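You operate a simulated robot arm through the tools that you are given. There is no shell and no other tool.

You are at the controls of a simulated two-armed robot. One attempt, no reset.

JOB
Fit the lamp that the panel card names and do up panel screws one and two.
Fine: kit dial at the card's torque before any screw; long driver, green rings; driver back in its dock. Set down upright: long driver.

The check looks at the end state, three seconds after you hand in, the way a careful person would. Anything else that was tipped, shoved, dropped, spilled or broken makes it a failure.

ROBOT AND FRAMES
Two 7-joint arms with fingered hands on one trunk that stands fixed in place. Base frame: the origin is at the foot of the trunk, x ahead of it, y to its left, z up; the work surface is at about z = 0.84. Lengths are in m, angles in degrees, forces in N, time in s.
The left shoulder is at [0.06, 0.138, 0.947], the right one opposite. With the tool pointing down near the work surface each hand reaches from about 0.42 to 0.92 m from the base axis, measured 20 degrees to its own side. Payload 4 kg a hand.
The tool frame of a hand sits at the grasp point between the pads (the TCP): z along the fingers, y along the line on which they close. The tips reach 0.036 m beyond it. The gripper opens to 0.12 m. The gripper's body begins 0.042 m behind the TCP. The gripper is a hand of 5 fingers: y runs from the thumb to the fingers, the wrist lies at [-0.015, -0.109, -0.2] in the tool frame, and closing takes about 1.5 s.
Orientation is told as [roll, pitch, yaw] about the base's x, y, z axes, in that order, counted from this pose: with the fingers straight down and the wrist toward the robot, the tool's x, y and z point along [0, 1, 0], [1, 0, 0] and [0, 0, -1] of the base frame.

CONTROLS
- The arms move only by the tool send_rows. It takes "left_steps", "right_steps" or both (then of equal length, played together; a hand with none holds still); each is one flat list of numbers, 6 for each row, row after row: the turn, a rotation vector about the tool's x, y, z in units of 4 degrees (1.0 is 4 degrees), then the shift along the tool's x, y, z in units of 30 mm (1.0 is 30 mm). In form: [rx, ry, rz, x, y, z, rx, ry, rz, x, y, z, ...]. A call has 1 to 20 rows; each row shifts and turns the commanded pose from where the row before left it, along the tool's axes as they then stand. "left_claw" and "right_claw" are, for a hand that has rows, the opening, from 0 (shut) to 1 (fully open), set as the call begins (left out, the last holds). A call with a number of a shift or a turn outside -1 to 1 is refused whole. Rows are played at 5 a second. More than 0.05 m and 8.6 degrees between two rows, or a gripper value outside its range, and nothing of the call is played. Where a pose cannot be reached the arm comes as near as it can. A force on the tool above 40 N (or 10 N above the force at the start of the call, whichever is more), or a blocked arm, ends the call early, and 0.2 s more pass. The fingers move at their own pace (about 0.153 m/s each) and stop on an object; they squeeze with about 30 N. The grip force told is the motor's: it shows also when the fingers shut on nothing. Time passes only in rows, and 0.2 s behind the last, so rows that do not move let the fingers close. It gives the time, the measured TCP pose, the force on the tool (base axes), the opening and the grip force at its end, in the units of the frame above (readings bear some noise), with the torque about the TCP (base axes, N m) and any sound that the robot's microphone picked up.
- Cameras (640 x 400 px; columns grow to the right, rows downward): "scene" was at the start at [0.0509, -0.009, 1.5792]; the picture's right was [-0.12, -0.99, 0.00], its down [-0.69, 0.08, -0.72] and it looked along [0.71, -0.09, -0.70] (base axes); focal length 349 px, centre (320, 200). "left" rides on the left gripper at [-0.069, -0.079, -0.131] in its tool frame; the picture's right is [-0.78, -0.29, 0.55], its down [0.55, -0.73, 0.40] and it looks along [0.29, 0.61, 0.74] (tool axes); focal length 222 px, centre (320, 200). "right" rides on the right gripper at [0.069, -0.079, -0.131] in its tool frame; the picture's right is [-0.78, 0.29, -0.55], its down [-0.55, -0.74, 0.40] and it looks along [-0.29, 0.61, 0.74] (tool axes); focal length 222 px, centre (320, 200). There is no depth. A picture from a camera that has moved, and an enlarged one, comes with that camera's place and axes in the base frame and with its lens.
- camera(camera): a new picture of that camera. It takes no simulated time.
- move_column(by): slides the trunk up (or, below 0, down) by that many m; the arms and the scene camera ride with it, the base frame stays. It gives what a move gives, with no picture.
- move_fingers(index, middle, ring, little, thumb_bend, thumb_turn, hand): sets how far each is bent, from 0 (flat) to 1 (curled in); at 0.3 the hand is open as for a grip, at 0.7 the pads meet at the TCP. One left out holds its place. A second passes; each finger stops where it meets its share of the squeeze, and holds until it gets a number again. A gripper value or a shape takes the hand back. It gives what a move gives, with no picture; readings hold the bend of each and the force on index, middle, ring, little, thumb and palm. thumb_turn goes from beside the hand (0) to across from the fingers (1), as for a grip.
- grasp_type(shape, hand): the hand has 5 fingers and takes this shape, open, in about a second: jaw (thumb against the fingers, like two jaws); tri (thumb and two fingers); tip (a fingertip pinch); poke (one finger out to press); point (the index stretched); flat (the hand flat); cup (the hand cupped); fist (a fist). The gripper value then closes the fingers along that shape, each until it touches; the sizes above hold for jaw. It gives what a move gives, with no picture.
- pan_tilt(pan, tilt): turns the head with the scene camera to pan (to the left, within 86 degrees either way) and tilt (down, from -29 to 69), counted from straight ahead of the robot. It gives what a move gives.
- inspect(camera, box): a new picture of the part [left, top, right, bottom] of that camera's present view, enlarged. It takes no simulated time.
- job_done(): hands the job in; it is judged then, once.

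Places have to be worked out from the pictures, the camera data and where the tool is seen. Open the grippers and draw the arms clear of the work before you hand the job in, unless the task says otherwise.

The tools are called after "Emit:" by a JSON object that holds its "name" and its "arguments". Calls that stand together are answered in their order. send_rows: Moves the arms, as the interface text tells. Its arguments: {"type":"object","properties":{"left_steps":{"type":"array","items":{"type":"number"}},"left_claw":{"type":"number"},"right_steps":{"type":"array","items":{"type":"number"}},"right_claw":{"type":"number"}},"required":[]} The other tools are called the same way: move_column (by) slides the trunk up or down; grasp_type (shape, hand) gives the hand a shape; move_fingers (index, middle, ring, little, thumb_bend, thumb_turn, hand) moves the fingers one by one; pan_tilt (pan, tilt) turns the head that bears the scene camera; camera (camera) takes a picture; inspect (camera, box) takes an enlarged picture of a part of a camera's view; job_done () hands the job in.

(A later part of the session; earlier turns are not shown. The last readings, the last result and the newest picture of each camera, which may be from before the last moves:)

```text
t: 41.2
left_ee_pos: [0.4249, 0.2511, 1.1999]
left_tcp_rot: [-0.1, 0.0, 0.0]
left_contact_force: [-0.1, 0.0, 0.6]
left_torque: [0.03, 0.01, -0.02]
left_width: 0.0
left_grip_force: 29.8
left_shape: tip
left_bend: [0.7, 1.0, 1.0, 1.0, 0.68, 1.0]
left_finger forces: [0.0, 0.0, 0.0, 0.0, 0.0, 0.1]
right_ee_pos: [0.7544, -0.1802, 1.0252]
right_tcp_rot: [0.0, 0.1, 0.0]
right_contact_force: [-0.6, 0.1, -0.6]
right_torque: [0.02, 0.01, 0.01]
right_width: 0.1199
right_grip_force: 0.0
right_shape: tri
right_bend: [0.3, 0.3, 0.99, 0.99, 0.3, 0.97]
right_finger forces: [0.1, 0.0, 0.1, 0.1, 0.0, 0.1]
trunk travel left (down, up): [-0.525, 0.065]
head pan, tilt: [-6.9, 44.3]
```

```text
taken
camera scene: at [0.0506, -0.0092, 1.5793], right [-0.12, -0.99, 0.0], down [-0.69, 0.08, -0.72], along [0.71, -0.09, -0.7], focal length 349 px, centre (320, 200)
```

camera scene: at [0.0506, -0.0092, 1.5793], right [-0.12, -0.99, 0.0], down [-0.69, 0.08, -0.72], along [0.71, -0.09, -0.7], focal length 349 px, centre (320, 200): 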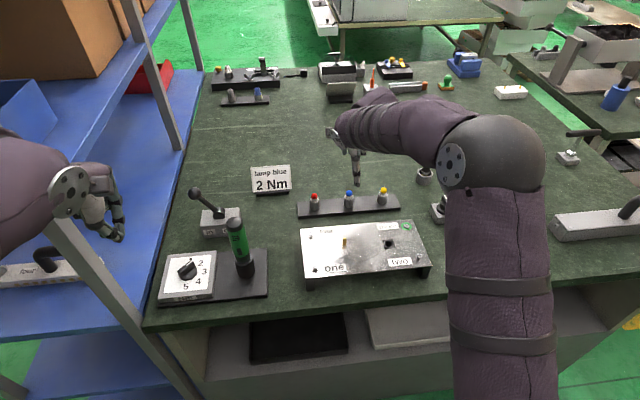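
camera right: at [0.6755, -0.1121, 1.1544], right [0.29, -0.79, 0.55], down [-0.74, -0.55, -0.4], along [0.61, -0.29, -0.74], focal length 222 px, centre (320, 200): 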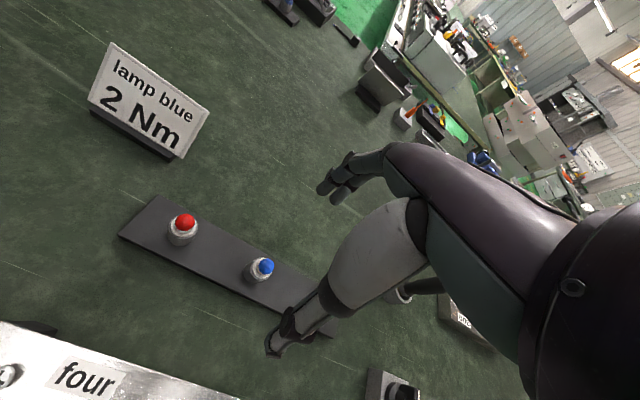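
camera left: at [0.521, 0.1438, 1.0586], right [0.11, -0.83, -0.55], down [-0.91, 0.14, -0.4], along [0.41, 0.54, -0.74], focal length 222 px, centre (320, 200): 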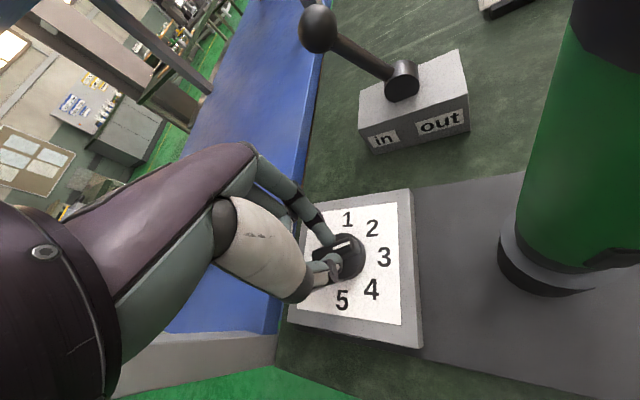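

The hand hangs above the rack. I zoom in on the blue lamp from both cameras to place it precisely.

Emit:
{"name": "inspect", "arguments": {"camera": "right", "box": [220, 220, 310, 310]}}

Emit:
{"name": "inspect", "arguments": {"camera": "scene", "box": [325, 170, 375, 220]}}

Emit:
{"name": "inspect", "arguments": {"camera": "right", "box": [230, 180, 400, 370]}}

```text
4.44 times, centred on (265, 265) of right
camera zoom: at [0.6755, -0.1121, 1.1544], right [0.29, -0.79, 0.55], down [-0.74, -0.55, -0.4], along [0.61, -0.29, -0.74], focal length 987 px, centre (564, -89)
```

zoom: 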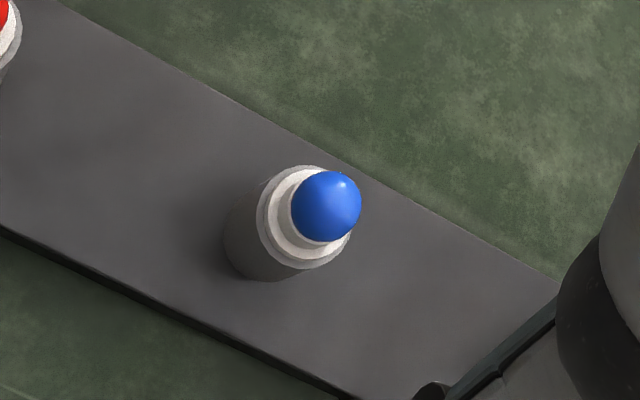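

```text
8.00 times, centred on (350, 195) of scene
camera zoom: at [0.0506, -0.0092, 1.5793], right [-0.12, -0.99, 0.0], down [-0.69, 0.08, -0.72], along [0.71, -0.09, -0.7], focal length 2791 px, centre (80, 240)
```

zoom: 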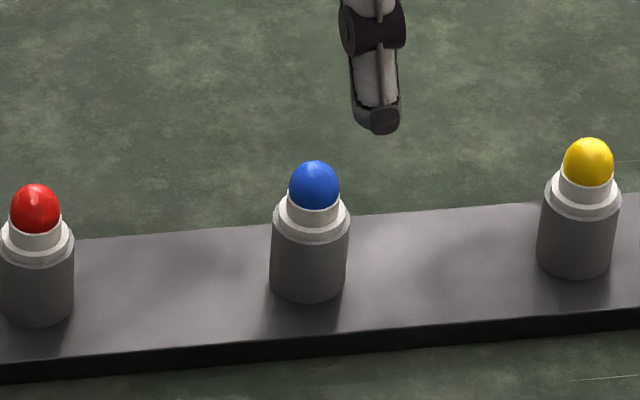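

```text
2.11 times, centred on (315, 275) of right
camera zoom: at [0.6755, -0.1121, 1.1544], right [0.29, -0.79, 0.55], down [-0.74, -0.55, -0.4], along [0.61, -0.29, -0.74], focal length 468 px, centre (330, 42)
```

zoom: 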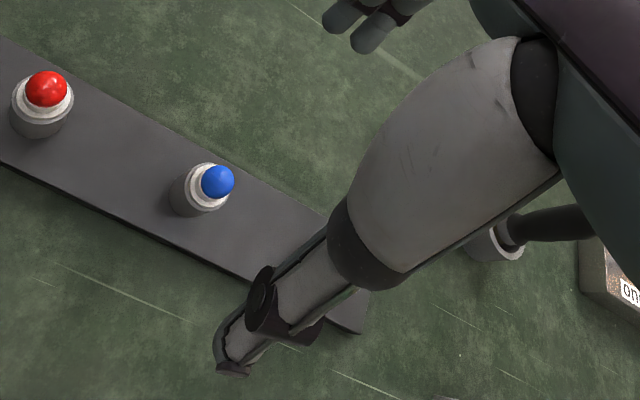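

The blue lamp is at about (0.758, -0.180), its dome centre near z 0.902, with a neck above a flange on the cup rim. I narrow the grip and descend part way over it.

Emit:
{"name": "send_rows", "arguments": {"right_steps": [0, 0, 0, 0, 0.12, 0.3, 0, 0, 0, 0, 0, 0.5, 0, 0, 0, 0, 0, 0.5, 0, 0, 0, 0, 0, 0.5, 0, 0, 0, 0, 0, 0.5, 0, 0, 0, 0, 0, 0], "right_claw": 0.5}}

Emit:
{"name": "inspect", "arguments": {"camera": "right", "box": [230, 160, 390, 330]}}

Emit:
{"name": "inspect", "arguments": {"camera": "scene", "box": [310, 140, 400, 220]}}

```text
t: 42.6
left_ee_pos: [0.4239, 0.2511, 1.1993]
left_tcp_rot: [0.0, 0.0, 0.0]
left_contact_force: [-0.7, -0.2, -1.1]
left_torque: [0.03, 0.01, -0.03]
left_width: 0.0001
left_grip_force: 29.8
left_shape: tip
left_bend: [0.7, 1.0, 1.0, 1.0, 0.68, 1.0]
left_finger forces: [0.0, 0.1, 0.1, 0.0, 0.0, 0.0]
right_ee_pos: [0.7575, -0.1807, 0.9549]
right_tcp_rot: [0.0, 0.0, 0.0]
right_contact_force: [0.0, -0.5, 0.0]
right_torque: [-0.01, 0.0, -0.01]
right_width: 0.06
right_grip_force: 0.0
right_shape: tri
right_bend: [0.42, 0.46, 0.99, 0.99, 0.56, 1.0]
right_finger forces: [0.0, 0.1, 0.0, 0.0, 0.0, 0.0]
trunk travel left (down, up): [-0.525, 0.065]
head pan, tilt: [-6.9, 44.3]
```

```text
2.35 times, centred on (310, 245) of right
camera zoom: at [0.678, -0.1122, 1.0851], right [0.29, -0.79, 0.55], down [-0.74, -0.55, -0.4], along [0.61, -0.29, -0.74], focal length 523 px, centre (344, 94)
```

zoom: 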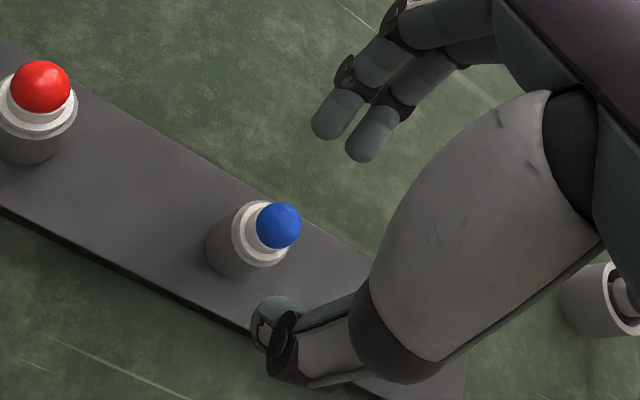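

```text
5.00 times, centred on (355, 180) of scene
camera zoom: at [0.0508, -0.0089, 1.5793], right [-0.12, -0.99, 0.0], down [-0.69, 0.08, -0.72], along [0.71, -0.09, -0.7], focal length 1744 px, centre (145, 300)
```

zoom: 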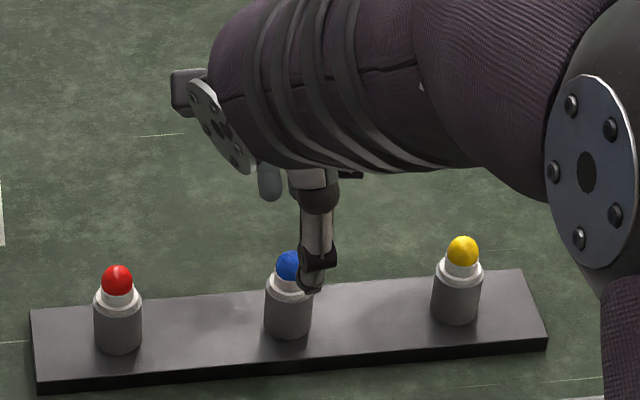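

Comparing finger and lamp positions in the same camera, the lamp sits about 3.5 mm left of the grip centre. I shift left, go down until the tips are just above the flange (TCP z about 0.928), and close.

Emit:
{"name": "send_rows", "arguments": {"right_steps": [0, 0, 0, 0.12, 0, 0.3, 0, 0, 0, 0, 0, 0.3, 0, 0, 0, 0, 0, 0.28, 0, 0, 0, 0, 0, 0]}}

Emit:
{"name": "inspect", "arguments": {"camera": "right", "box": [230, 160, 390, 330]}}

Emit:
{"name": "inspect", "arguments": {"camera": "scene", "box": [325, 160, 375, 210]}}

```text
t: 43.6
left_ee_pos: [0.4244, 0.2507, 1.1998]
left_tcp_rot: [-0.1, 0.1, 0.0]
left_contact_force: [0.0, 0.0, 0.4]
left_torque: [-0.02, 0.02, -0.03]
left_width: 0.0002
left_grip_force: 30.6
left_shape: tip
left_bend: [0.7, 1.0, 1.0, 1.0, 0.68, 1.0]
left_finger forces: [0.0, 0.1, 0.0, 0.0, 0.0, 0.0]
right_ee_pos: [0.7567, -0.1774, 0.9289]
right_tcp_rot: [0.0, 0.1, 0.0]
right_contact_force: [-0.6, -1.1, 1.0]
right_torque: [0.01, 0.0, 0.02]
right_width: 0.0602
right_grip_force: 0.1
right_shape: tri
right_bend: [0.42, 0.46, 0.99, 0.99, 0.56, 1.0]
right_finger forces: [0.1, 0.0, 0.1, 0.0, 0.0, 0.1]
trunk travel left (down, up): [-0.525, 0.065]
head pan, tilt: [-6.9, 44.3]
```

```text
2.35 times, centred on (310, 245) of right
camera zoom: at [0.6784, -0.1088, 1.0586], right [0.29, -0.78, 0.55], down [-0.74, -0.55, -0.4], along [0.61, -0.29, -0.74], focal length 523 px, centre (344, 94)
```

zoom: 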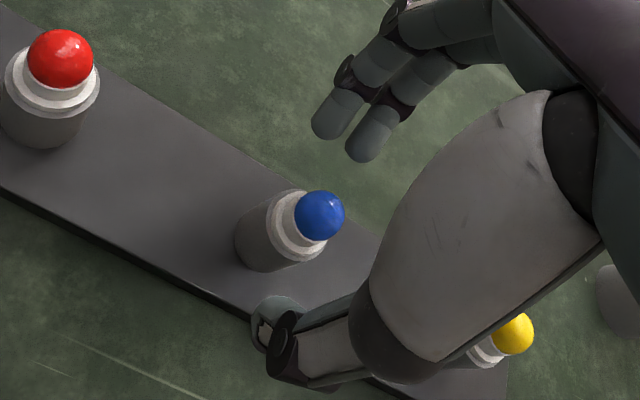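

```text
8.00 times, centred on (350, 185) of scene
camera zoom: at [0.0509, -0.009, 1.5792], right [-0.12, -0.99, 0.0], down [-0.69, 0.08, -0.72], along [0.71, -0.09, -0.7], focal length 2791 px, centre (80, 320)
```

zoom: 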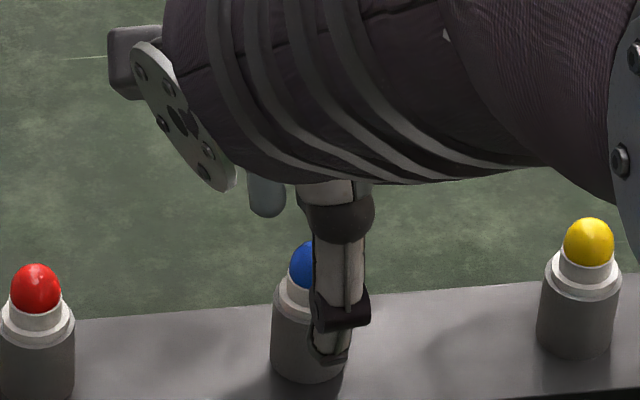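

The lamp is on the line between thumb and the two fingers. I close the grip on it.

Emit:
{"name": "send_rows", "arguments": {"right_steps": [0, 0, 0, 0, 0, 0, 0, 0, 0, 0, 0, 0, 0, 0, 0, 0, 0, 0, 0, 0, 0, 0, 0, 0, 0, 0, 0, 0, 0, 0, 0, 0, 0, 0, 0, 0], "right_claw": 0.0}}

Emit:
{"name": "inspect", "arguments": {"camera": "right", "box": [230, 160, 390, 330]}}

```text
t: 45.0
left_ee_pos: [0.4242, 0.251, 1.2003]
left_tcp_rot: [0.0, 0.0, 0.0]
left_contact_force: [-0.8, -0.3, 0.0]
left_torque: [0.01, 0.0, 0.01]
left_width: 0.0
left_grip_force: 29.6
left_shape: tip
left_bend: [0.7, 1.0, 1.0, 1.0, 0.68, 1.0]
left_finger forces: [0.0, 0.0, 0.0, 0.1, 0.0, 0.1]
right_ee_pos: [0.7575, -0.1778, 0.9289]
right_tcp_rot: [0.0, 0.0, 0.0]
right_contact_force: [0.3, 0.9, -0.3]
right_torque: [0.0, 0.03, -0.01]
right_width: 0.0085
right_grip_force: 29.9
right_shape: tri
right_bend: [0.68, 0.65, 1.0, 1.0, 0.71, 1.0]
right_finger forces: [11.7, 14.6, 0.0, 0.1, 26.2, 0.0]
trunk travel left (down, up): [-0.525, 0.065]
head pan, tilt: [-6.9, 44.3]
```

```text
2.35 times, centred on (310, 245) of right
camera zoom: at [0.6784, -0.1087, 1.0588], right [0.29, -0.78, 0.55], down [-0.74, -0.55, -0.4], along [0.61, -0.29, -0.74], focal length 523 px, centre (344, 94)
```

zoom: 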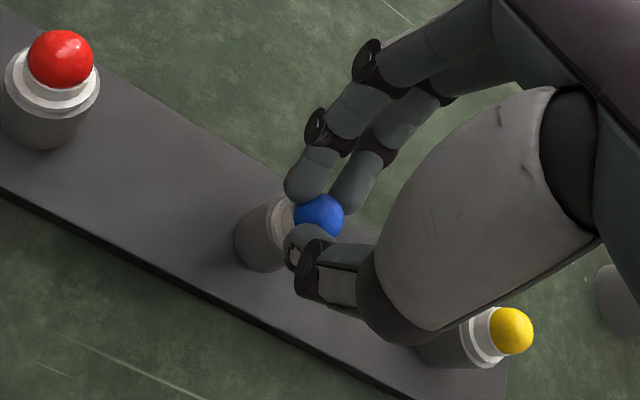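

The lamp is held between all three fingertips. I lift it straight up slowly.

Emit:
{"name": "send_rows", "arguments": {"right_steps": [0, 0, 0, 0, 0, -0.2, 0, 0, 0, 0, 0, -0.3, 0, 0, 0, 0, 0, -0.4, 0, 0, 0, 0, 0, -0.5, 0, 0, 0, 0, 0, -0.5, 0, 0, 0, 0, 0, -0.5, 0, 0, 0, 0, 0, -0.6, 0, 0, 0, 0, 0, 0]}}

Emit:
{"name": "inspect", "arguments": {"camera": "right", "box": [230, 160, 390, 330]}}

Emit:
{"name": "inspect", "arguments": {"camera": "scene", "box": [310, 120, 400, 220]}}

```text
t: 46.8
left_ee_pos: [0.4243, 0.25, 1.2011]
left_tcp_rot: [-0.1, 0.1, 0.0]
left_contact_force: [-0.2, -0.1, -0.2]
left_torque: [0.01, 0.01, 0.0]
left_width: 0.0
left_grip_force: 29.8
left_shape: tip
left_bend: [0.7, 1.0, 1.0, 1.0, 0.68, 1.0]
left_finger forces: [0.0, 0.0, 0.1, 0.0, 0.0, 0.1]
right_ee_pos: [0.7603, -0.1767, 1.0181]
right_tcp_rot: [0.0, 0.0, 0.0]
right_contact_force: [-0.2, -0.1, 0.2]
right_torque: [0.02, -0.02, 0.0]
right_width: 0.0087
right_grip_force: 30.1
right_shape: tri
right_bend: [0.69, 0.65, 1.0, 1.0, 0.71, 1.0]
right_finger forces: [11.5, 15.0, 0.0, 0.0, 25.0, 0.0]
trunk travel left (down, up): [-0.525, 0.065]
head pan, tilt: [-6.9, 44.3]
```

```text
2.35 times, centred on (310, 245) of right
camera zoom: at [0.6797, -0.1075, 1.1478], right [0.29, -0.79, 0.55], down [-0.74, -0.55, -0.4], along [0.61, -0.29, -0.74], focal length 523 px, centre (344, 94)
```

zoom: 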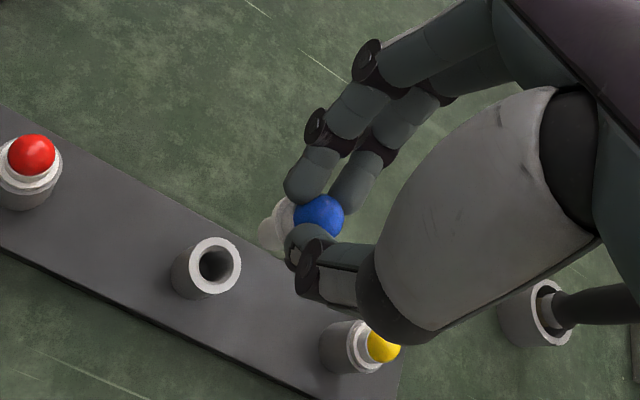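

```text
4.00 times, centred on (355, 170) of scene
camera zoom: at [0.0511, -0.0089, 1.5792], right [-0.12, -0.99, 0.0], down [-0.69, 0.08, -0.72], along [0.71, -0.09, -0.7], focal length 1395 px, centre (180, 320)
```

zoom: 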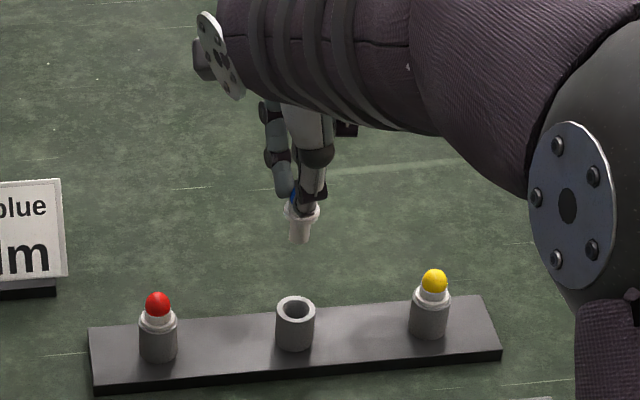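

The lamp came out cleanly. I zoom in on its base and on the panel socket.

Emit:
{"name": "inspect", "arguments": {"camera": "scene", "box": [335, 155, 375, 190]}}

Emit:
{"name": "inspect", "arguments": {"camera": "scene", "box": [370, 225, 420, 265]}}

Emit:
{"name": "inspect", "arguments": {"camera": "scene", "box": [295, 220, 355, 285]}}

```text
11.43 times, centred on (355, 172) of scene
camera zoom: at [0.0511, -0.0089, 1.5792], right [-0.12, -0.99, 0.0], down [-0.69, 0.08, -0.72], along [0.71, -0.09, -0.7], focal length 3987 px, centre (-80, 514)
```

zoom: 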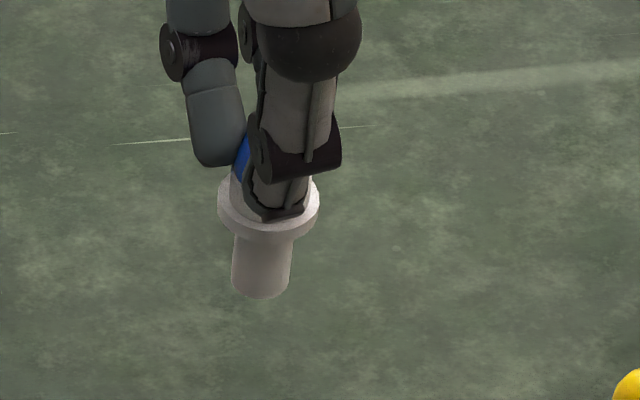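

```text
10.00 times, centred on (395, 245) of scene
camera zoom: at [0.0511, -0.0089, 1.5792], right [-0.12, -0.99, 0.0], down [-0.69, 0.08, -0.72], along [0.71, -0.09, -0.7], focal length 3488 px, centre (-430, -250)
```

zoom: 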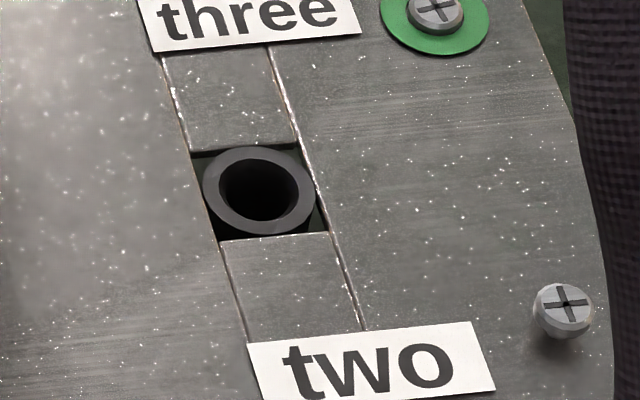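

```text
6.15 times, centred on (325, 252) of scene
camera zoom: at [0.0511, -0.0089, 1.5792], right [-0.12, -0.99, 0.0], down [-0.69, 0.08, -0.72], along [0.71, -0.09, -0.7], focal length 2147 px, centre (289, -123)
```

zoom: 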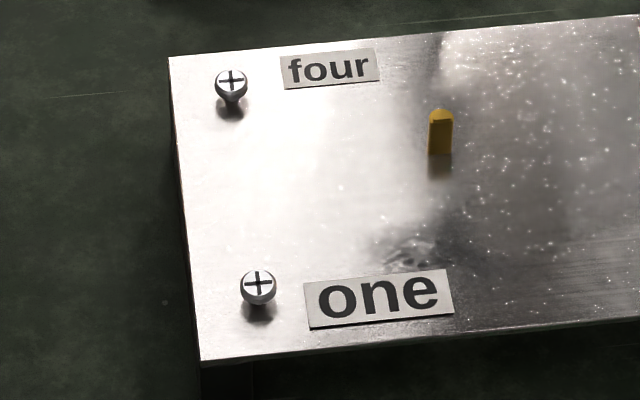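

The lamp has a plain round peg about 14 mm thick below its flange; the socket is a tube with a wider bore at about (0.572, -0.247). I carry the lamp above the socket.

Emit:
{"name": "send_rows", "arguments": {"right_steps": [0, 0, 0, -0.2, -0.5, -0.2, 0, 0, 0, -0.26, -0.7, -0.2, 0, 0, 0, -0.26, -0.7, -0.2, 0, 0, 0, -0.26, -0.7, 0, 0, 0, 0, -0.26, -0.7, 0, 0, 0, 0, -0.26, -0.7, 0, 0, 0, 0, -0.26, -0.7, 0, 0, 0, 0, -0.26, -0.7, 0, 0, 0, 0, -0.26, -0.6, 0, 0, 0, 0, -0.05, -0.27, 0, 0, 0, 0, 0, 0, 0]}}

Emit:
{"name": "camera", "arguments": {"camera": "right"}}

Emit:
{"name": "inspect", "arguments": {"camera": "scene", "box": [340, 180, 440, 270]}}

```text
t: 49.2
left_ee_pos: [0.4256, 0.2499, 1.2006]
left_tcp_rot: [0.0, -0.1, 0.0]
left_contact_force: [-0.8, 0.1, 0.3]
left_torque: [-0.01, -0.01, 0.02]
left_width: 0.0
left_grip_force: 30.2
left_shape: tip
left_bend: [0.7, 1.0, 1.0, 1.0, 0.68, 1.0]
left_finger forces: [0.0, 0.0, 0.0, 0.0, 0.0, 0.1]
right_ee_pos: [0.5686, -0.2462, 1.036]
right_tcp_rot: [0.0, 0.1, 0.0]
right_contact_force: [-0.4, 0.5, -1.2]
right_torque: [-0.02, -0.01, 0.01]
right_width: 0.0087
right_grip_force: 30.2
right_shape: tri
right_bend: [0.69, 0.65, 1.0, 1.0, 0.71, 1.0]
right_finger forces: [11.5, 15.3, 0.1, 0.0, 24.9, 0.1]
trunk travel left (down, up): [-0.525, 0.065]
head pan, tilt: [-6.9, 44.3]
```

```text
taken
camera right: at [0.489, -0.1774, 1.1668], right [0.29, -0.79, 0.55], down [-0.74, -0.55, -0.4], along [0.61, -0.29, -0.74], focal length 222 px, centre (320, 200)
```

right: 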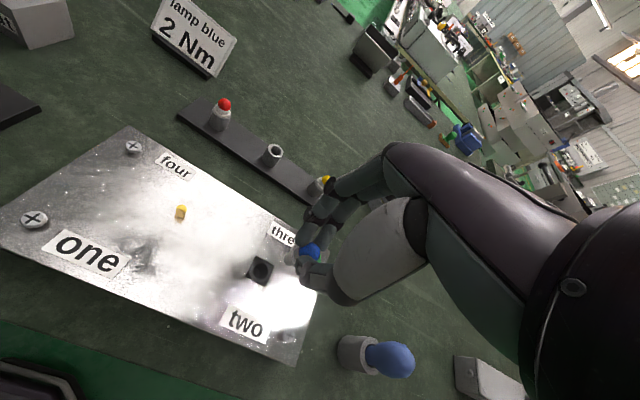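

```text
4.44 times, centred on (390, 225) of scene
camera zoom: at [0.0509, -0.009, 1.5792], right [-0.12, -0.99, 0.0], down [-0.69, 0.08, -0.72], along [0.71, -0.09, -0.7], focal length 1550 px, centre (9, 89)
```

zoom: 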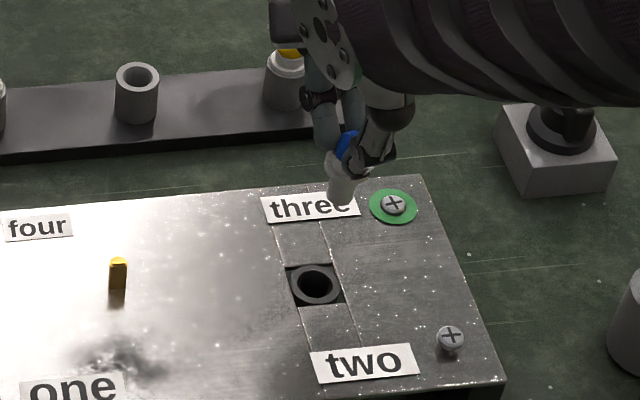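

I zoom in on the socket from the hand camera; the same view of the emptied cup earlier gives me the small camera correction to apply.

Emit:
{"name": "inspect", "arguments": {"camera": "right", "box": [215, 215, 335, 325]}}

```text
3.64 times, centred on (275, 270) of right
camera zoom: at [0.489, -0.1774, 1.1668], right [0.29, -0.79, 0.55], down [-0.74, -0.55, -0.4], along [0.61, -0.29, -0.74], focal length 808 px, centre (484, -54)
```

zoom: 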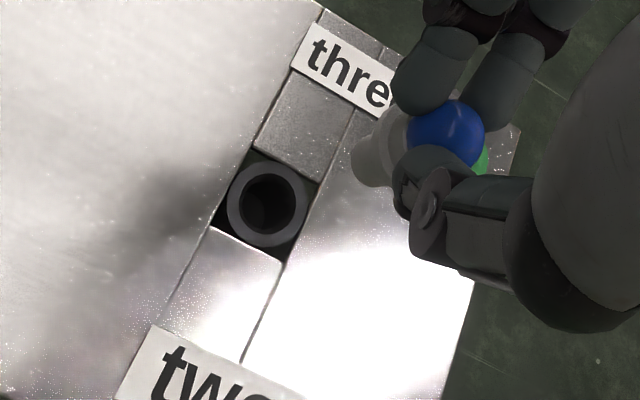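

The socket works out at about (0.570, -0.2445) with its rim near z 0.895. I adjust slightly and lower the lamp until its peg is just above the rim.

Emit:
{"name": "send_rows", "arguments": {"right_steps": [0, 0, 0, 0.05, 0.05, 0.4, 0, 0, 0, 0, 0, 0.5, 0, 0, 0, 0, 0, 0.5, 0, 0, 0, 0, 0, 0.4, 0, 0, 0, 0, 0, 0]}}

Emit:
{"name": "inspect", "arguments": {"camera": "right", "box": [240, 180, 360, 290]}}

Emit:
{"name": "inspect", "arguments": {"camera": "scene", "box": [365, 205, 415, 260]}}

```text
t: 50.4
left_ee_pos: [0.4253, 0.2506, 1.2003]
left_tcp_rot: [0.0, 0.1, -0.1]
left_contact_force: [-0.3, 0.0, -0.2]
left_torque: [0.01, -0.01, -0.04]
left_width: 0.0
left_grip_force: 30.1
left_shape: tip
left_bend: [0.7, 1.0, 1.0, 1.0, 0.68, 1.0]
left_finger forces: [0.0, 0.0, 0.0, 0.0, 0.1, 0.0]
right_ee_pos: [0.5705, -0.2447, 0.983]
right_tcp_rot: [-0.1, -0.1, -0.1]
right_contact_force: [0.3, 0.0, 0.2]
right_torque: [0.0, -0.02, -0.01]
right_width: 0.0085
right_grip_force: 30.0
right_shape: tri
right_bend: [0.69, 0.65, 1.0, 1.0, 0.71, 1.0]
right_finger forces: [11.6, 15.5, 0.0, 0.0, 24.5, 0.1]
trunk travel left (down, up): [-0.525, 0.065]
head pan, tilt: [-6.9, 44.3]
```

```text
3.64 times, centred on (300, 235) of right
camera zoom: at [0.4918, -0.1763, 1.1125], right [0.29, -0.79, 0.55], down [-0.74, -0.55, -0.4], along [0.61, -0.29, -0.74], focal length 808 px, centre (393, 73)
```

zoom: 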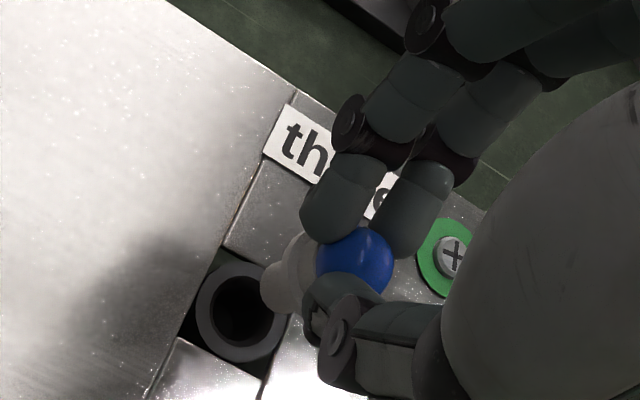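

```text
7.27 times, centred on (390, 232) of scene
camera zoom: at [0.0508, -0.0089, 1.5792], right [-0.12, -0.99, 0.0], down [-0.69, 0.08, -0.72], along [0.71, -0.09, -0.7], focal length 2537 px, centre (-189, -36)
```

zoom: 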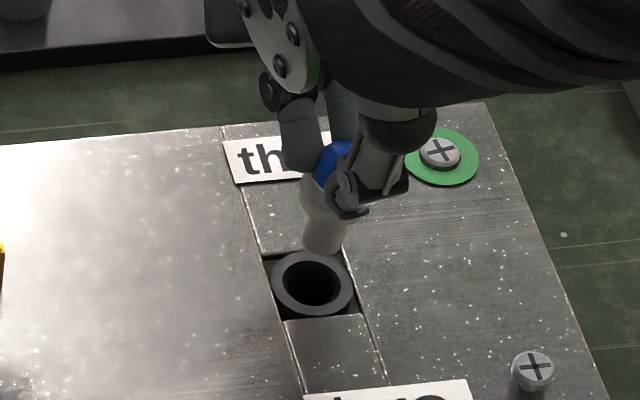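

Both views agree: with the rim at z 0.895 the peg is right above the bore. I lower gently into the socket.

Emit:
{"name": "send_rows", "arguments": {"right_steps": [0, 0, 0, 0, 0, 0.25, 0, 0, 0, 0, 0, 0.25, 0, 0, 0, 0, 0, 0.2, 0, 0, 0, 0, 0, 0.2, 0, 0, 0, 0, 0, 0]}}

Emit:
{"name": "inspect", "arguments": {"camera": "right", "box": [240, 180, 360, 290]}}

Emit:
{"name": "inspect", "arguments": {"camera": "scene", "box": [365, 205, 415, 260]}}

```text
t: 51.6
left_ee_pos: [0.4228, 0.2512, 1.2008]
left_tcp_rot: [0.0, -0.1, 0.0]
left_contact_force: [0.1, 0.5, 1.1]
left_torque: [-0.01, -0.06, -0.01]
left_width: 0.0
left_grip_force: 30.2
left_shape: tip
left_bend: [0.7, 1.0, 1.0, 1.0, 0.68, 1.0]
left_finger forces: [0.0, 0.0, 0.0, 0.0, 0.0, 0.0]
right_ee_pos: [0.5712, -0.2431, 0.9598]
right_tcp_rot: [0.0, -0.5, 0.1]
right_contact_force: [-3.3, 4.3, 34.4]
right_torque: [0.09, 0.04, 0.0]
right_width: 0.0112
right_grip_force: 30.2
right_shape: tri
right_bend: [0.68, 0.64, 1.0, 1.0, 0.71, 1.0]
right_finger forces: [16.9, 18.7, 0.0, 0.1, 36.3, 0.0]
trunk travel left (down, up): [-0.525, 0.065]
head pan, tilt: [-6.9, 44.3]
```

```text
3.64 times, centred on (300, 235) of right
camera zoom: at [0.491, -0.1745, 1.089], right [0.29, -0.78, 0.55], down [-0.73, -0.55, -0.4], along [0.62, -0.29, -0.73], focal length 808 px, centre (393, 73)
```

zoom: 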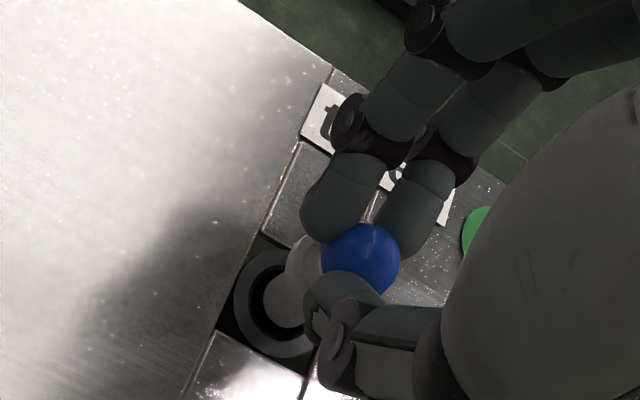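

```text
7.27 times, centred on (390, 232) of scene
camera zoom: at [0.0477, -0.0072, 1.5798], right [-0.12, -0.99, 0.0], down [-0.69, 0.08, -0.72], along [0.71, -0.09, -0.7], focal length 2537 px, centre (-189, -36)
```

zoom: 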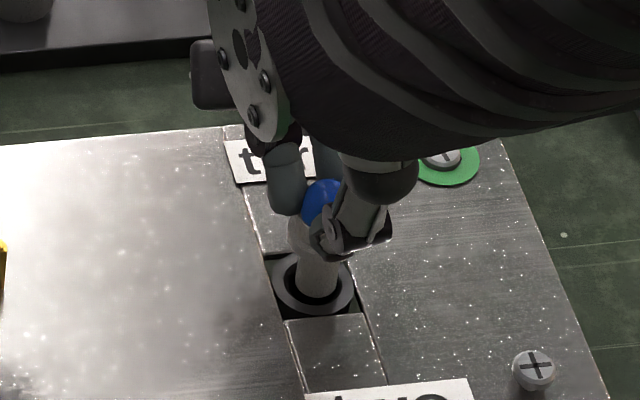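

The peg touched the rim on its right side (34 N up, bore visible on the left of the peg). I lift 9 mm, shift about 2.5 mm to the left and look again.

Emit:
{"name": "send_rows", "arguments": {"right_steps": [0, 0, 0, 0, 0, -0.2, 0, 0, 0, 0.08, -0.03, -0.1, 0, 0, 0, 0, 0, 0]}}

Emit:
{"name": "inspect", "arguments": {"camera": "right", "box": [250, 200, 330, 280]}}

Emit:
{"name": "inspect", "arguments": {"camera": "scene", "box": [370, 220, 410, 260]}}

```text
t: 52.4
left_ee_pos: [0.4255, 0.2504, 1.201]
left_tcp_rot: [0.1, 0.0, -0.1]
left_contact_force: [-0.1, 0.0, -0.4]
left_torque: [-0.01, -0.01, -0.01]
left_width: 0.0001
left_grip_force: 30.0
left_shape: tip
left_bend: [0.7, 1.0, 1.0, 1.0, 0.68, 1.0]
left_finger forces: [0.1, 0.0, 0.0, 0.1, 0.0, 0.0]
right_ee_pos: [0.5699, -0.2437, 0.9644]
right_tcp_rot: [0.1, 0.0, -0.1]
right_contact_force: [0.4, 0.5, 0.2]
right_torque: [-0.02, 0.01, 0.01]
right_width: 0.0088
right_grip_force: 29.8
right_shape: tri
right_bend: [0.69, 0.64, 1.0, 1.0, 0.71, 1.0]
right_finger forces: [12.7, 15.9, 0.0, 0.1, 25.0, 0.1]
trunk travel left (down, up): [-0.525, 0.065]
head pan, tilt: [-6.9, 44.3]
```

```text
5.00 times, centred on (290, 240) of right
camera zoom: at [0.4906, -0.1749, 1.0938], right [0.29, -0.78, 0.55], down [-0.74, -0.55, -0.4], along [0.61, -0.29, -0.74], focal length 1111 px, centre (470, 0)
```

zoom: 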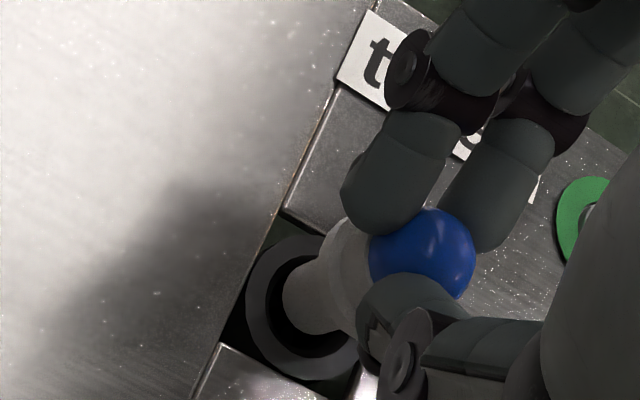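

```text
10.00 times, centred on (390, 240) of scene
camera zoom: at [0.051, -0.0091, 1.5791], right [-0.12, -0.99, 0.0], down [-0.69, 0.08, -0.72], along [0.71, -0.09, -0.7], focal length 3488 px, centre (-380, -200)
```

zoom: 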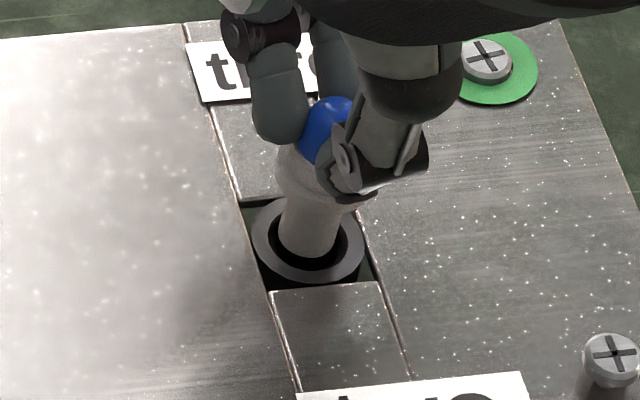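

The peg is now just above the bore. I zoom harder in both cameras to measure the residual offset.

Emit:
{"name": "inspect", "arguments": {"camera": "right", "box": [262, 230, 312, 280]}}

Emit:
{"name": "inspect", "arguments": {"camera": "scene", "box": [378, 232, 402, 256]}}

```text
8.00 times, centred on (287, 255) of right
camera zoom: at [0.4906, -0.1749, 1.0938], right [0.29, -0.78, 0.55], down [-0.74, -0.55, -0.4], along [0.61, -0.29, -0.74], focal length 1777 px, centre (584, -240)
```

zoom: 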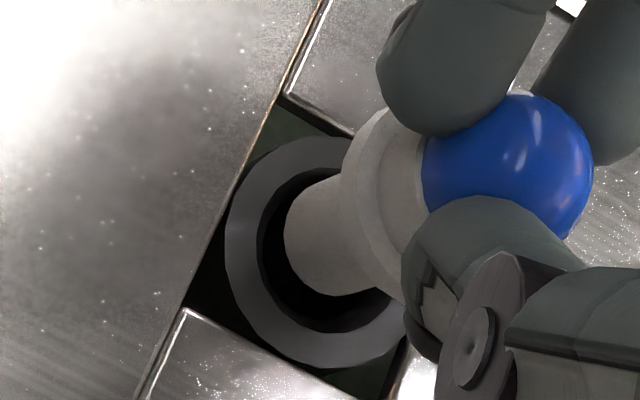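

```text
16.00 times, centred on (390, 244) of scene
camera zoom: at [0.051, -0.0091, 1.5791], right [-0.12, -0.99, 0.0], down [-0.69, 0.08, -0.72], along [0.71, -0.09, -0.7], focal length 5581 px, centre (-800, -504)
```

zoom: 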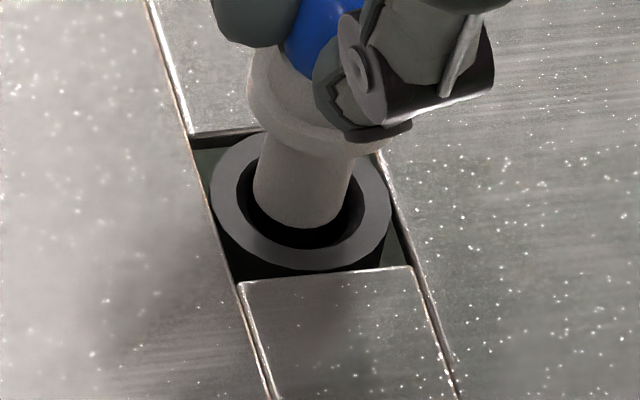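

Both views place the peg within about 1 mm of the bore's axis, with roughly 2 mm clearance. I lower gently in small steps.

Emit:
{"name": "send_rows", "arguments": {"right_steps": [0, 0, 0, -0.015, 0, 0.1, 0, 0, 0, 0, 0, 0.1, 0, 0, 0, 0, 0, 0.1, 0, 0, 0, 0, 0, 0]}}

Emit:
{"name": "inspect", "arguments": {"camera": "right", "box": [262, 230, 312, 280]}}

Emit:
{"name": "inspect", "arguments": {"camera": "scene", "box": [378, 232, 402, 256]}}

```text
t: 53.4
left_ee_pos: [0.4248, 0.25, 1.2014]
left_tcp_rot: [0.1, 0.0, 0.0]
left_contact_force: [0.4, 0.9, 0.6]
left_torque: [-0.01, 0.01, -0.02]
left_width: 0.0001
left_grip_force: 29.7
left_shape: tip
left_bend: [0.7, 1.0, 1.0, 1.0, 0.68, 1.0]
left_finger forces: [0.0, 0.0, 0.0, 0.0, 0.0, 0.0]
right_ee_pos: [0.5695, -0.2433, 0.9539]
right_tcp_rot: [0.0, 0.0, 0.1]
right_contact_force: [-2.3, 0.8, 0.0]
right_torque: [-0.01, 0.16, 0.0]
right_width: 0.0089
right_grip_force: 30.2
right_shape: tri
right_bend: [0.69, 0.64, 1.0, 1.0, 0.71, 1.0]
right_finger forces: [12.9, 14.9, 0.0, 0.1, 27.5, 0.0]
trunk travel left (down, up): [-0.525, 0.065]
head pan, tilt: [-6.9, 44.3]
```

```text
8.00 times, centred on (287, 255) of right
camera zoom: at [0.4909, -0.1748, 1.0843], right [0.29, -0.78, 0.55], down [-0.74, -0.55, -0.4], along [0.61, -0.29, -0.74], focal length 1777 px, centre (584, -240)
```

zoom: 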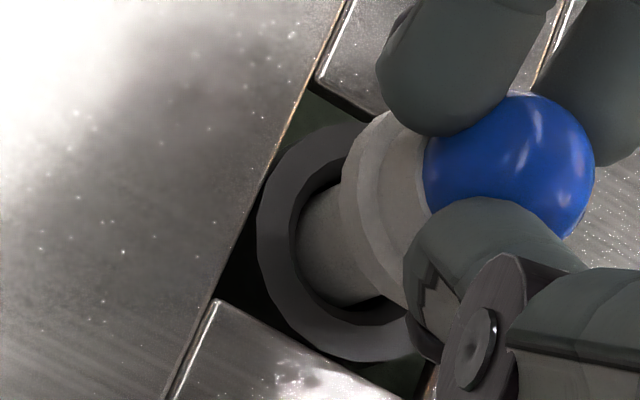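

```text
16.00 times, centred on (390, 244) of scene
camera zoom: at [0.0506, -0.0089, 1.5792], right [-0.12, -0.99, 0.0], down [-0.69, 0.08, -0.72], along [0.71, -0.09, -0.7], focal length 5581 px, centre (-800, -504)
```

zoom: 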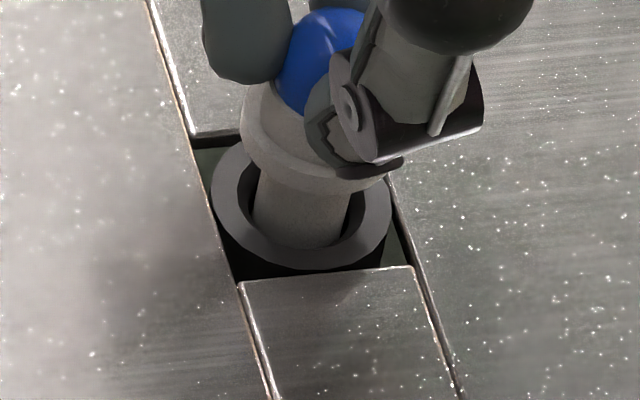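

The peg has entered the bore, with only about 2 N sideways. I keep lowering gently.

Emit:
{"name": "send_rows", "arguments": {"right_steps": [0, 0, 0, 0, 0, 0.1, 0, 0, 0, 0, 0, 0.1, 0, 0, 0, 0, 0, 0]}}

Emit:
{"name": "inspect", "arguments": {"camera": "scene", "box": [374, 225, 406, 257]}}

```text
t: 54.2
left_ee_pos: [0.4248, 0.2511, 1.2008]
left_tcp_rot: [-0.1, 0.0, 0.0]
left_contact_force: [-0.6, -0.2, -0.4]
left_torque: [-0.02, -0.03, 0.03]
left_width: 0.0001
left_grip_force: 29.5
left_shape: tip
left_bend: [0.7, 1.0, 1.0, 1.0, 0.68, 1.0]
left_finger forces: [0.0, 0.1, 0.1, 0.1, 0.0, 0.0]
right_ee_pos: [0.5691, -0.2443, 0.9498]
right_tcp_rot: [-0.1, 0.1, 0.0]
right_contact_force: [-3.1, -0.4, 1.5]
right_torque: [0.03, 0.12, -0.01]
right_width: 0.009
right_grip_force: 30.1
right_shape: tri
right_bend: [0.69, 0.64, 1.0, 1.0, 0.71, 1.0]
right_finger forces: [13.3, 14.5, 0.0, 0.0, 28.4, 0.0]
trunk travel left (down, up): [-0.525, 0.065]
head pan, tilt: [-6.9, 44.3]
```

```text
12.50 times, centred on (390, 241) of scene
camera zoom: at [0.0504, -0.0089, 1.5793], right [-0.12, -0.99, 0.0], down [-0.69, 0.08, -0.72], along [0.71, -0.09, -0.7], focal length 4360 px, centre (-555, -312)
```

zoom: 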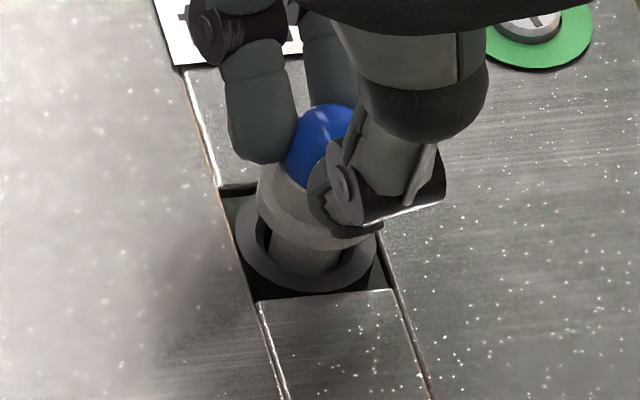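

The peg slides in; the light force says to ease about 0.6 mm toward the robot. I continue lowering until the flange seats.

Emit:
{"name": "send_rows", "arguments": {"right_steps": [0, 0, 0, 0, -0.02, 0.1, 0, 0, 0, 0, 0, 0.1, 0, 0, 0, 0, 0, 0.06, 0, 0, 0, 0, 0, 0]}}

Emit:
{"name": "inspect", "arguments": {"camera": "scene", "box": [374, 225, 406, 257]}}

Emit:
{"name": "inspect", "arguments": {"camera": "right", "box": [262, 220, 322, 280]}}

```text
t: 55.2
left_ee_pos: [0.4248, 0.2509, 1.201]
left_tcp_rot: [0.0, -0.1, 0.0]
left_contact_force: [0.8, 0.1, 0.4]
left_torque: [-0.01, -0.02, -0.01]
left_width: 0.0
left_grip_force: 30.1
left_shape: tip
left_bend: [0.7, 1.0, 1.0, 1.0, 0.68, 1.0]
left_finger forces: [0.1, 0.0, 0.0, 0.0, 0.0, 0.0]
right_ee_pos: [0.5694, -0.2433, 0.9419]
right_tcp_rot: [0.0, 0.0, 0.0]
right_contact_force: [-4.3, 0.0, 3.9]
right_torque: [0.01, 0.12, 0.01]
right_width: 0.009
right_grip_force: 29.4
right_shape: tri
right_bend: [0.69, 0.64, 1.0, 1.0, 0.71, 1.0]
right_finger forces: [13.2, 15.0, 0.1, 0.0, 29.4, 0.0]
trunk travel left (down, up): [-0.525, 0.065]
head pan, tilt: [-6.9, 44.3]
```

```text
12.50 times, centred on (390, 241) of scene
camera zoom: at [0.0501, -0.0088, 1.5793], right [-0.12, -0.99, 0.0], down [-0.69, 0.08, -0.72], along [0.71, -0.09, -0.7], focal length 4360 px, centre (-555, -312)
```

zoom: 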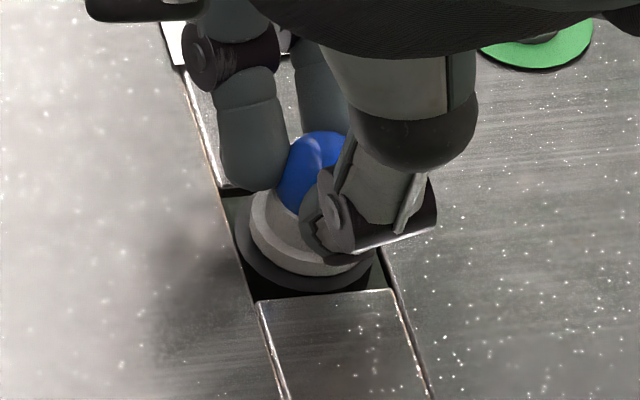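

```text
6.67 times, centred on (292, 250) of right
camera zoom: at [0.4903, -0.1746, 1.0715], right [0.29, -0.78, 0.55], down [-0.73, -0.55, -0.4], along [0.61, -0.29, -0.74], focal length 1481 px, centre (507, -133)
```

zoom: 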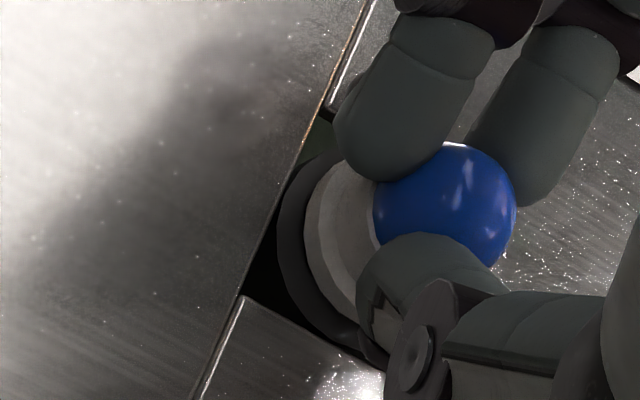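

The flange is almost on the rim. I press down a bit more until it seats.

Emit:
{"name": "send_rows", "arguments": {"right_steps": [0, 0, 0, 0, -0.02, 0.06, 0, 0, 0, 0, 0, 0.06, 0, 0, 0, 0, 0, 0]}}

Emit:
{"name": "inspect", "arguments": {"camera": "scene", "box": [374, 225, 406, 257]}}

Emit:
{"name": "inspect", "arguments": {"camera": "right", "box": [262, 220, 322, 280]}}

```text
t: 56.0
left_ee_pos: [0.4243, 0.2517, 1.2003]
left_tcp_rot: [0.1, -0.1, 0.1]
left_contact_force: [-0.1, 0.2, 0.2]
left_torque: [0.01, -0.01, -0.01]
left_width: 0.0
left_grip_force: 30.1
left_shape: tip
left_bend: [0.7, 1.0, 1.0, 1.0, 0.68, 1.0]
left_finger forces: [0.0, 0.0, 0.0, 0.0, 0.0, 0.0]
right_ee_pos: [0.5689, -0.2438, 0.9399]
right_tcp_rot: [0.0, -0.2, 0.0]
right_contact_force: [-3.6, -0.3, 16.6]
right_torque: [-0.07, 0.0, -0.05]
right_width: 0.0093
right_grip_force: 30.2
right_shape: tri
right_bend: [0.69, 0.64, 1.0, 1.0, 0.71, 1.0]
right_finger forces: [14.1, 19.4, 0.0, 0.1, 33.5, 0.0]
trunk travel left (down, up): [-0.525, 0.065]
head pan, tilt: [-6.9, 44.3]
```

```text
12.50 times, centred on (390, 241) of scene
camera zoom: at [0.0491, -0.0084, 1.5795], right [-0.12, -0.99, 0.0], down [-0.69, 0.08, -0.72], along [0.71, -0.09, -0.7], focal length 4360 px, centre (-555, -312)
```

zoom: 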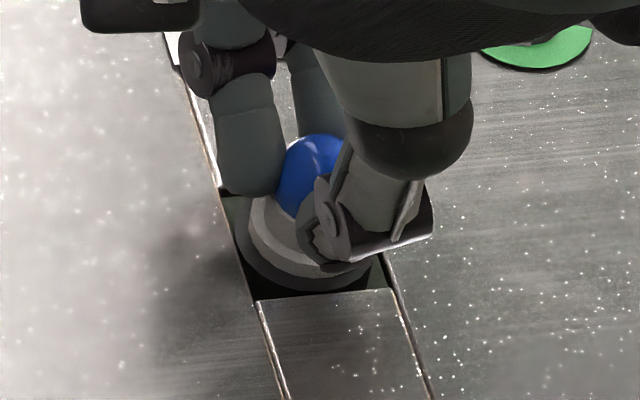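

```text
6.67 times, centred on (292, 250) of right
camera zoom: at [0.4896, -0.1739, 1.0696], right [0.29, -0.78, 0.55], down [-0.73, -0.55, -0.4], along [0.62, -0.29, -0.73], focal length 1481 px, centre (507, -133)
```

zoom: 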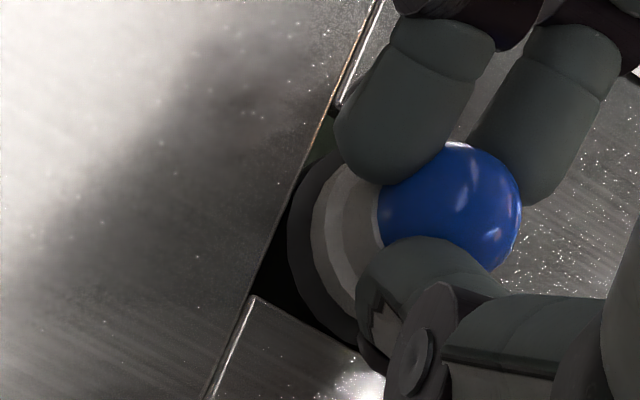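

It has seated with 17 N. I press a little more firmly in case it clicks home, then relax.

Emit:
{"name": "send_rows", "arguments": {"right_steps": [0, 0, 0, 0, 0, 0.06, 0, 0, 0, 0, 0, 0.05, 0, 0, 0, 0, 0, 0]}}

Emit:
{"name": "inspect", "arguments": {"camera": "scene", "box": [374, 225, 406, 257]}}

```text
t: 56.9
left_ee_pos: [0.423, 0.2519, 1.2002]
left_tcp_rot: [-0.1, -0.2, 0.0]
left_contact_force: [-0.2, 0.0, -0.7]
left_torque: [0.01, 0.0, -0.01]
left_width: 0.0001
left_grip_force: 29.5
left_shape: tip
left_bend: [0.7, 1.0, 1.0, 1.0, 0.68, 1.0]
left_finger forces: [0.1, 0.0, 0.0, 0.0, 0.0, 0.0]
right_ee_pos: [0.5699, -0.2423, 0.938]
right_tcp_rot: [0.1, -0.7, 0.0]
right_contact_force: [-10.4, 1.3, 24.5]
right_torque: [-0.04, 0.26, 0.0]
right_width: 0.012
right_grip_force: 30.2
right_shape: tri
right_bend: [0.71, 0.64, 1.0, 1.0, 0.71, 1.0]
right_finger forces: [14.2, 17.8, 0.0, 0.0, 35.9, 0.1]
trunk travel left (down, up): [-0.525, 0.065]
head pan, tilt: [-6.9, 44.3]
stopped in row 3 (right hand): the force on the tool passed its limit at 40 N (the readings are from after the stop); the commanded pose is now the measured one
```

```text
12.50 times, centred on (390, 241) of scene
camera zoom: at [0.0477, -0.0083, 1.5792], right [-0.12, -0.99, 0.0], down [-0.69, 0.08, -0.72], along [0.71, -0.09, -0.7], focal length 4360 px, centre (-555, -312)
```

zoom: 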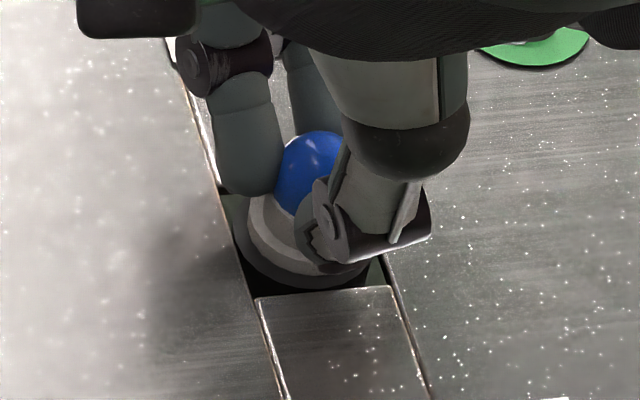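

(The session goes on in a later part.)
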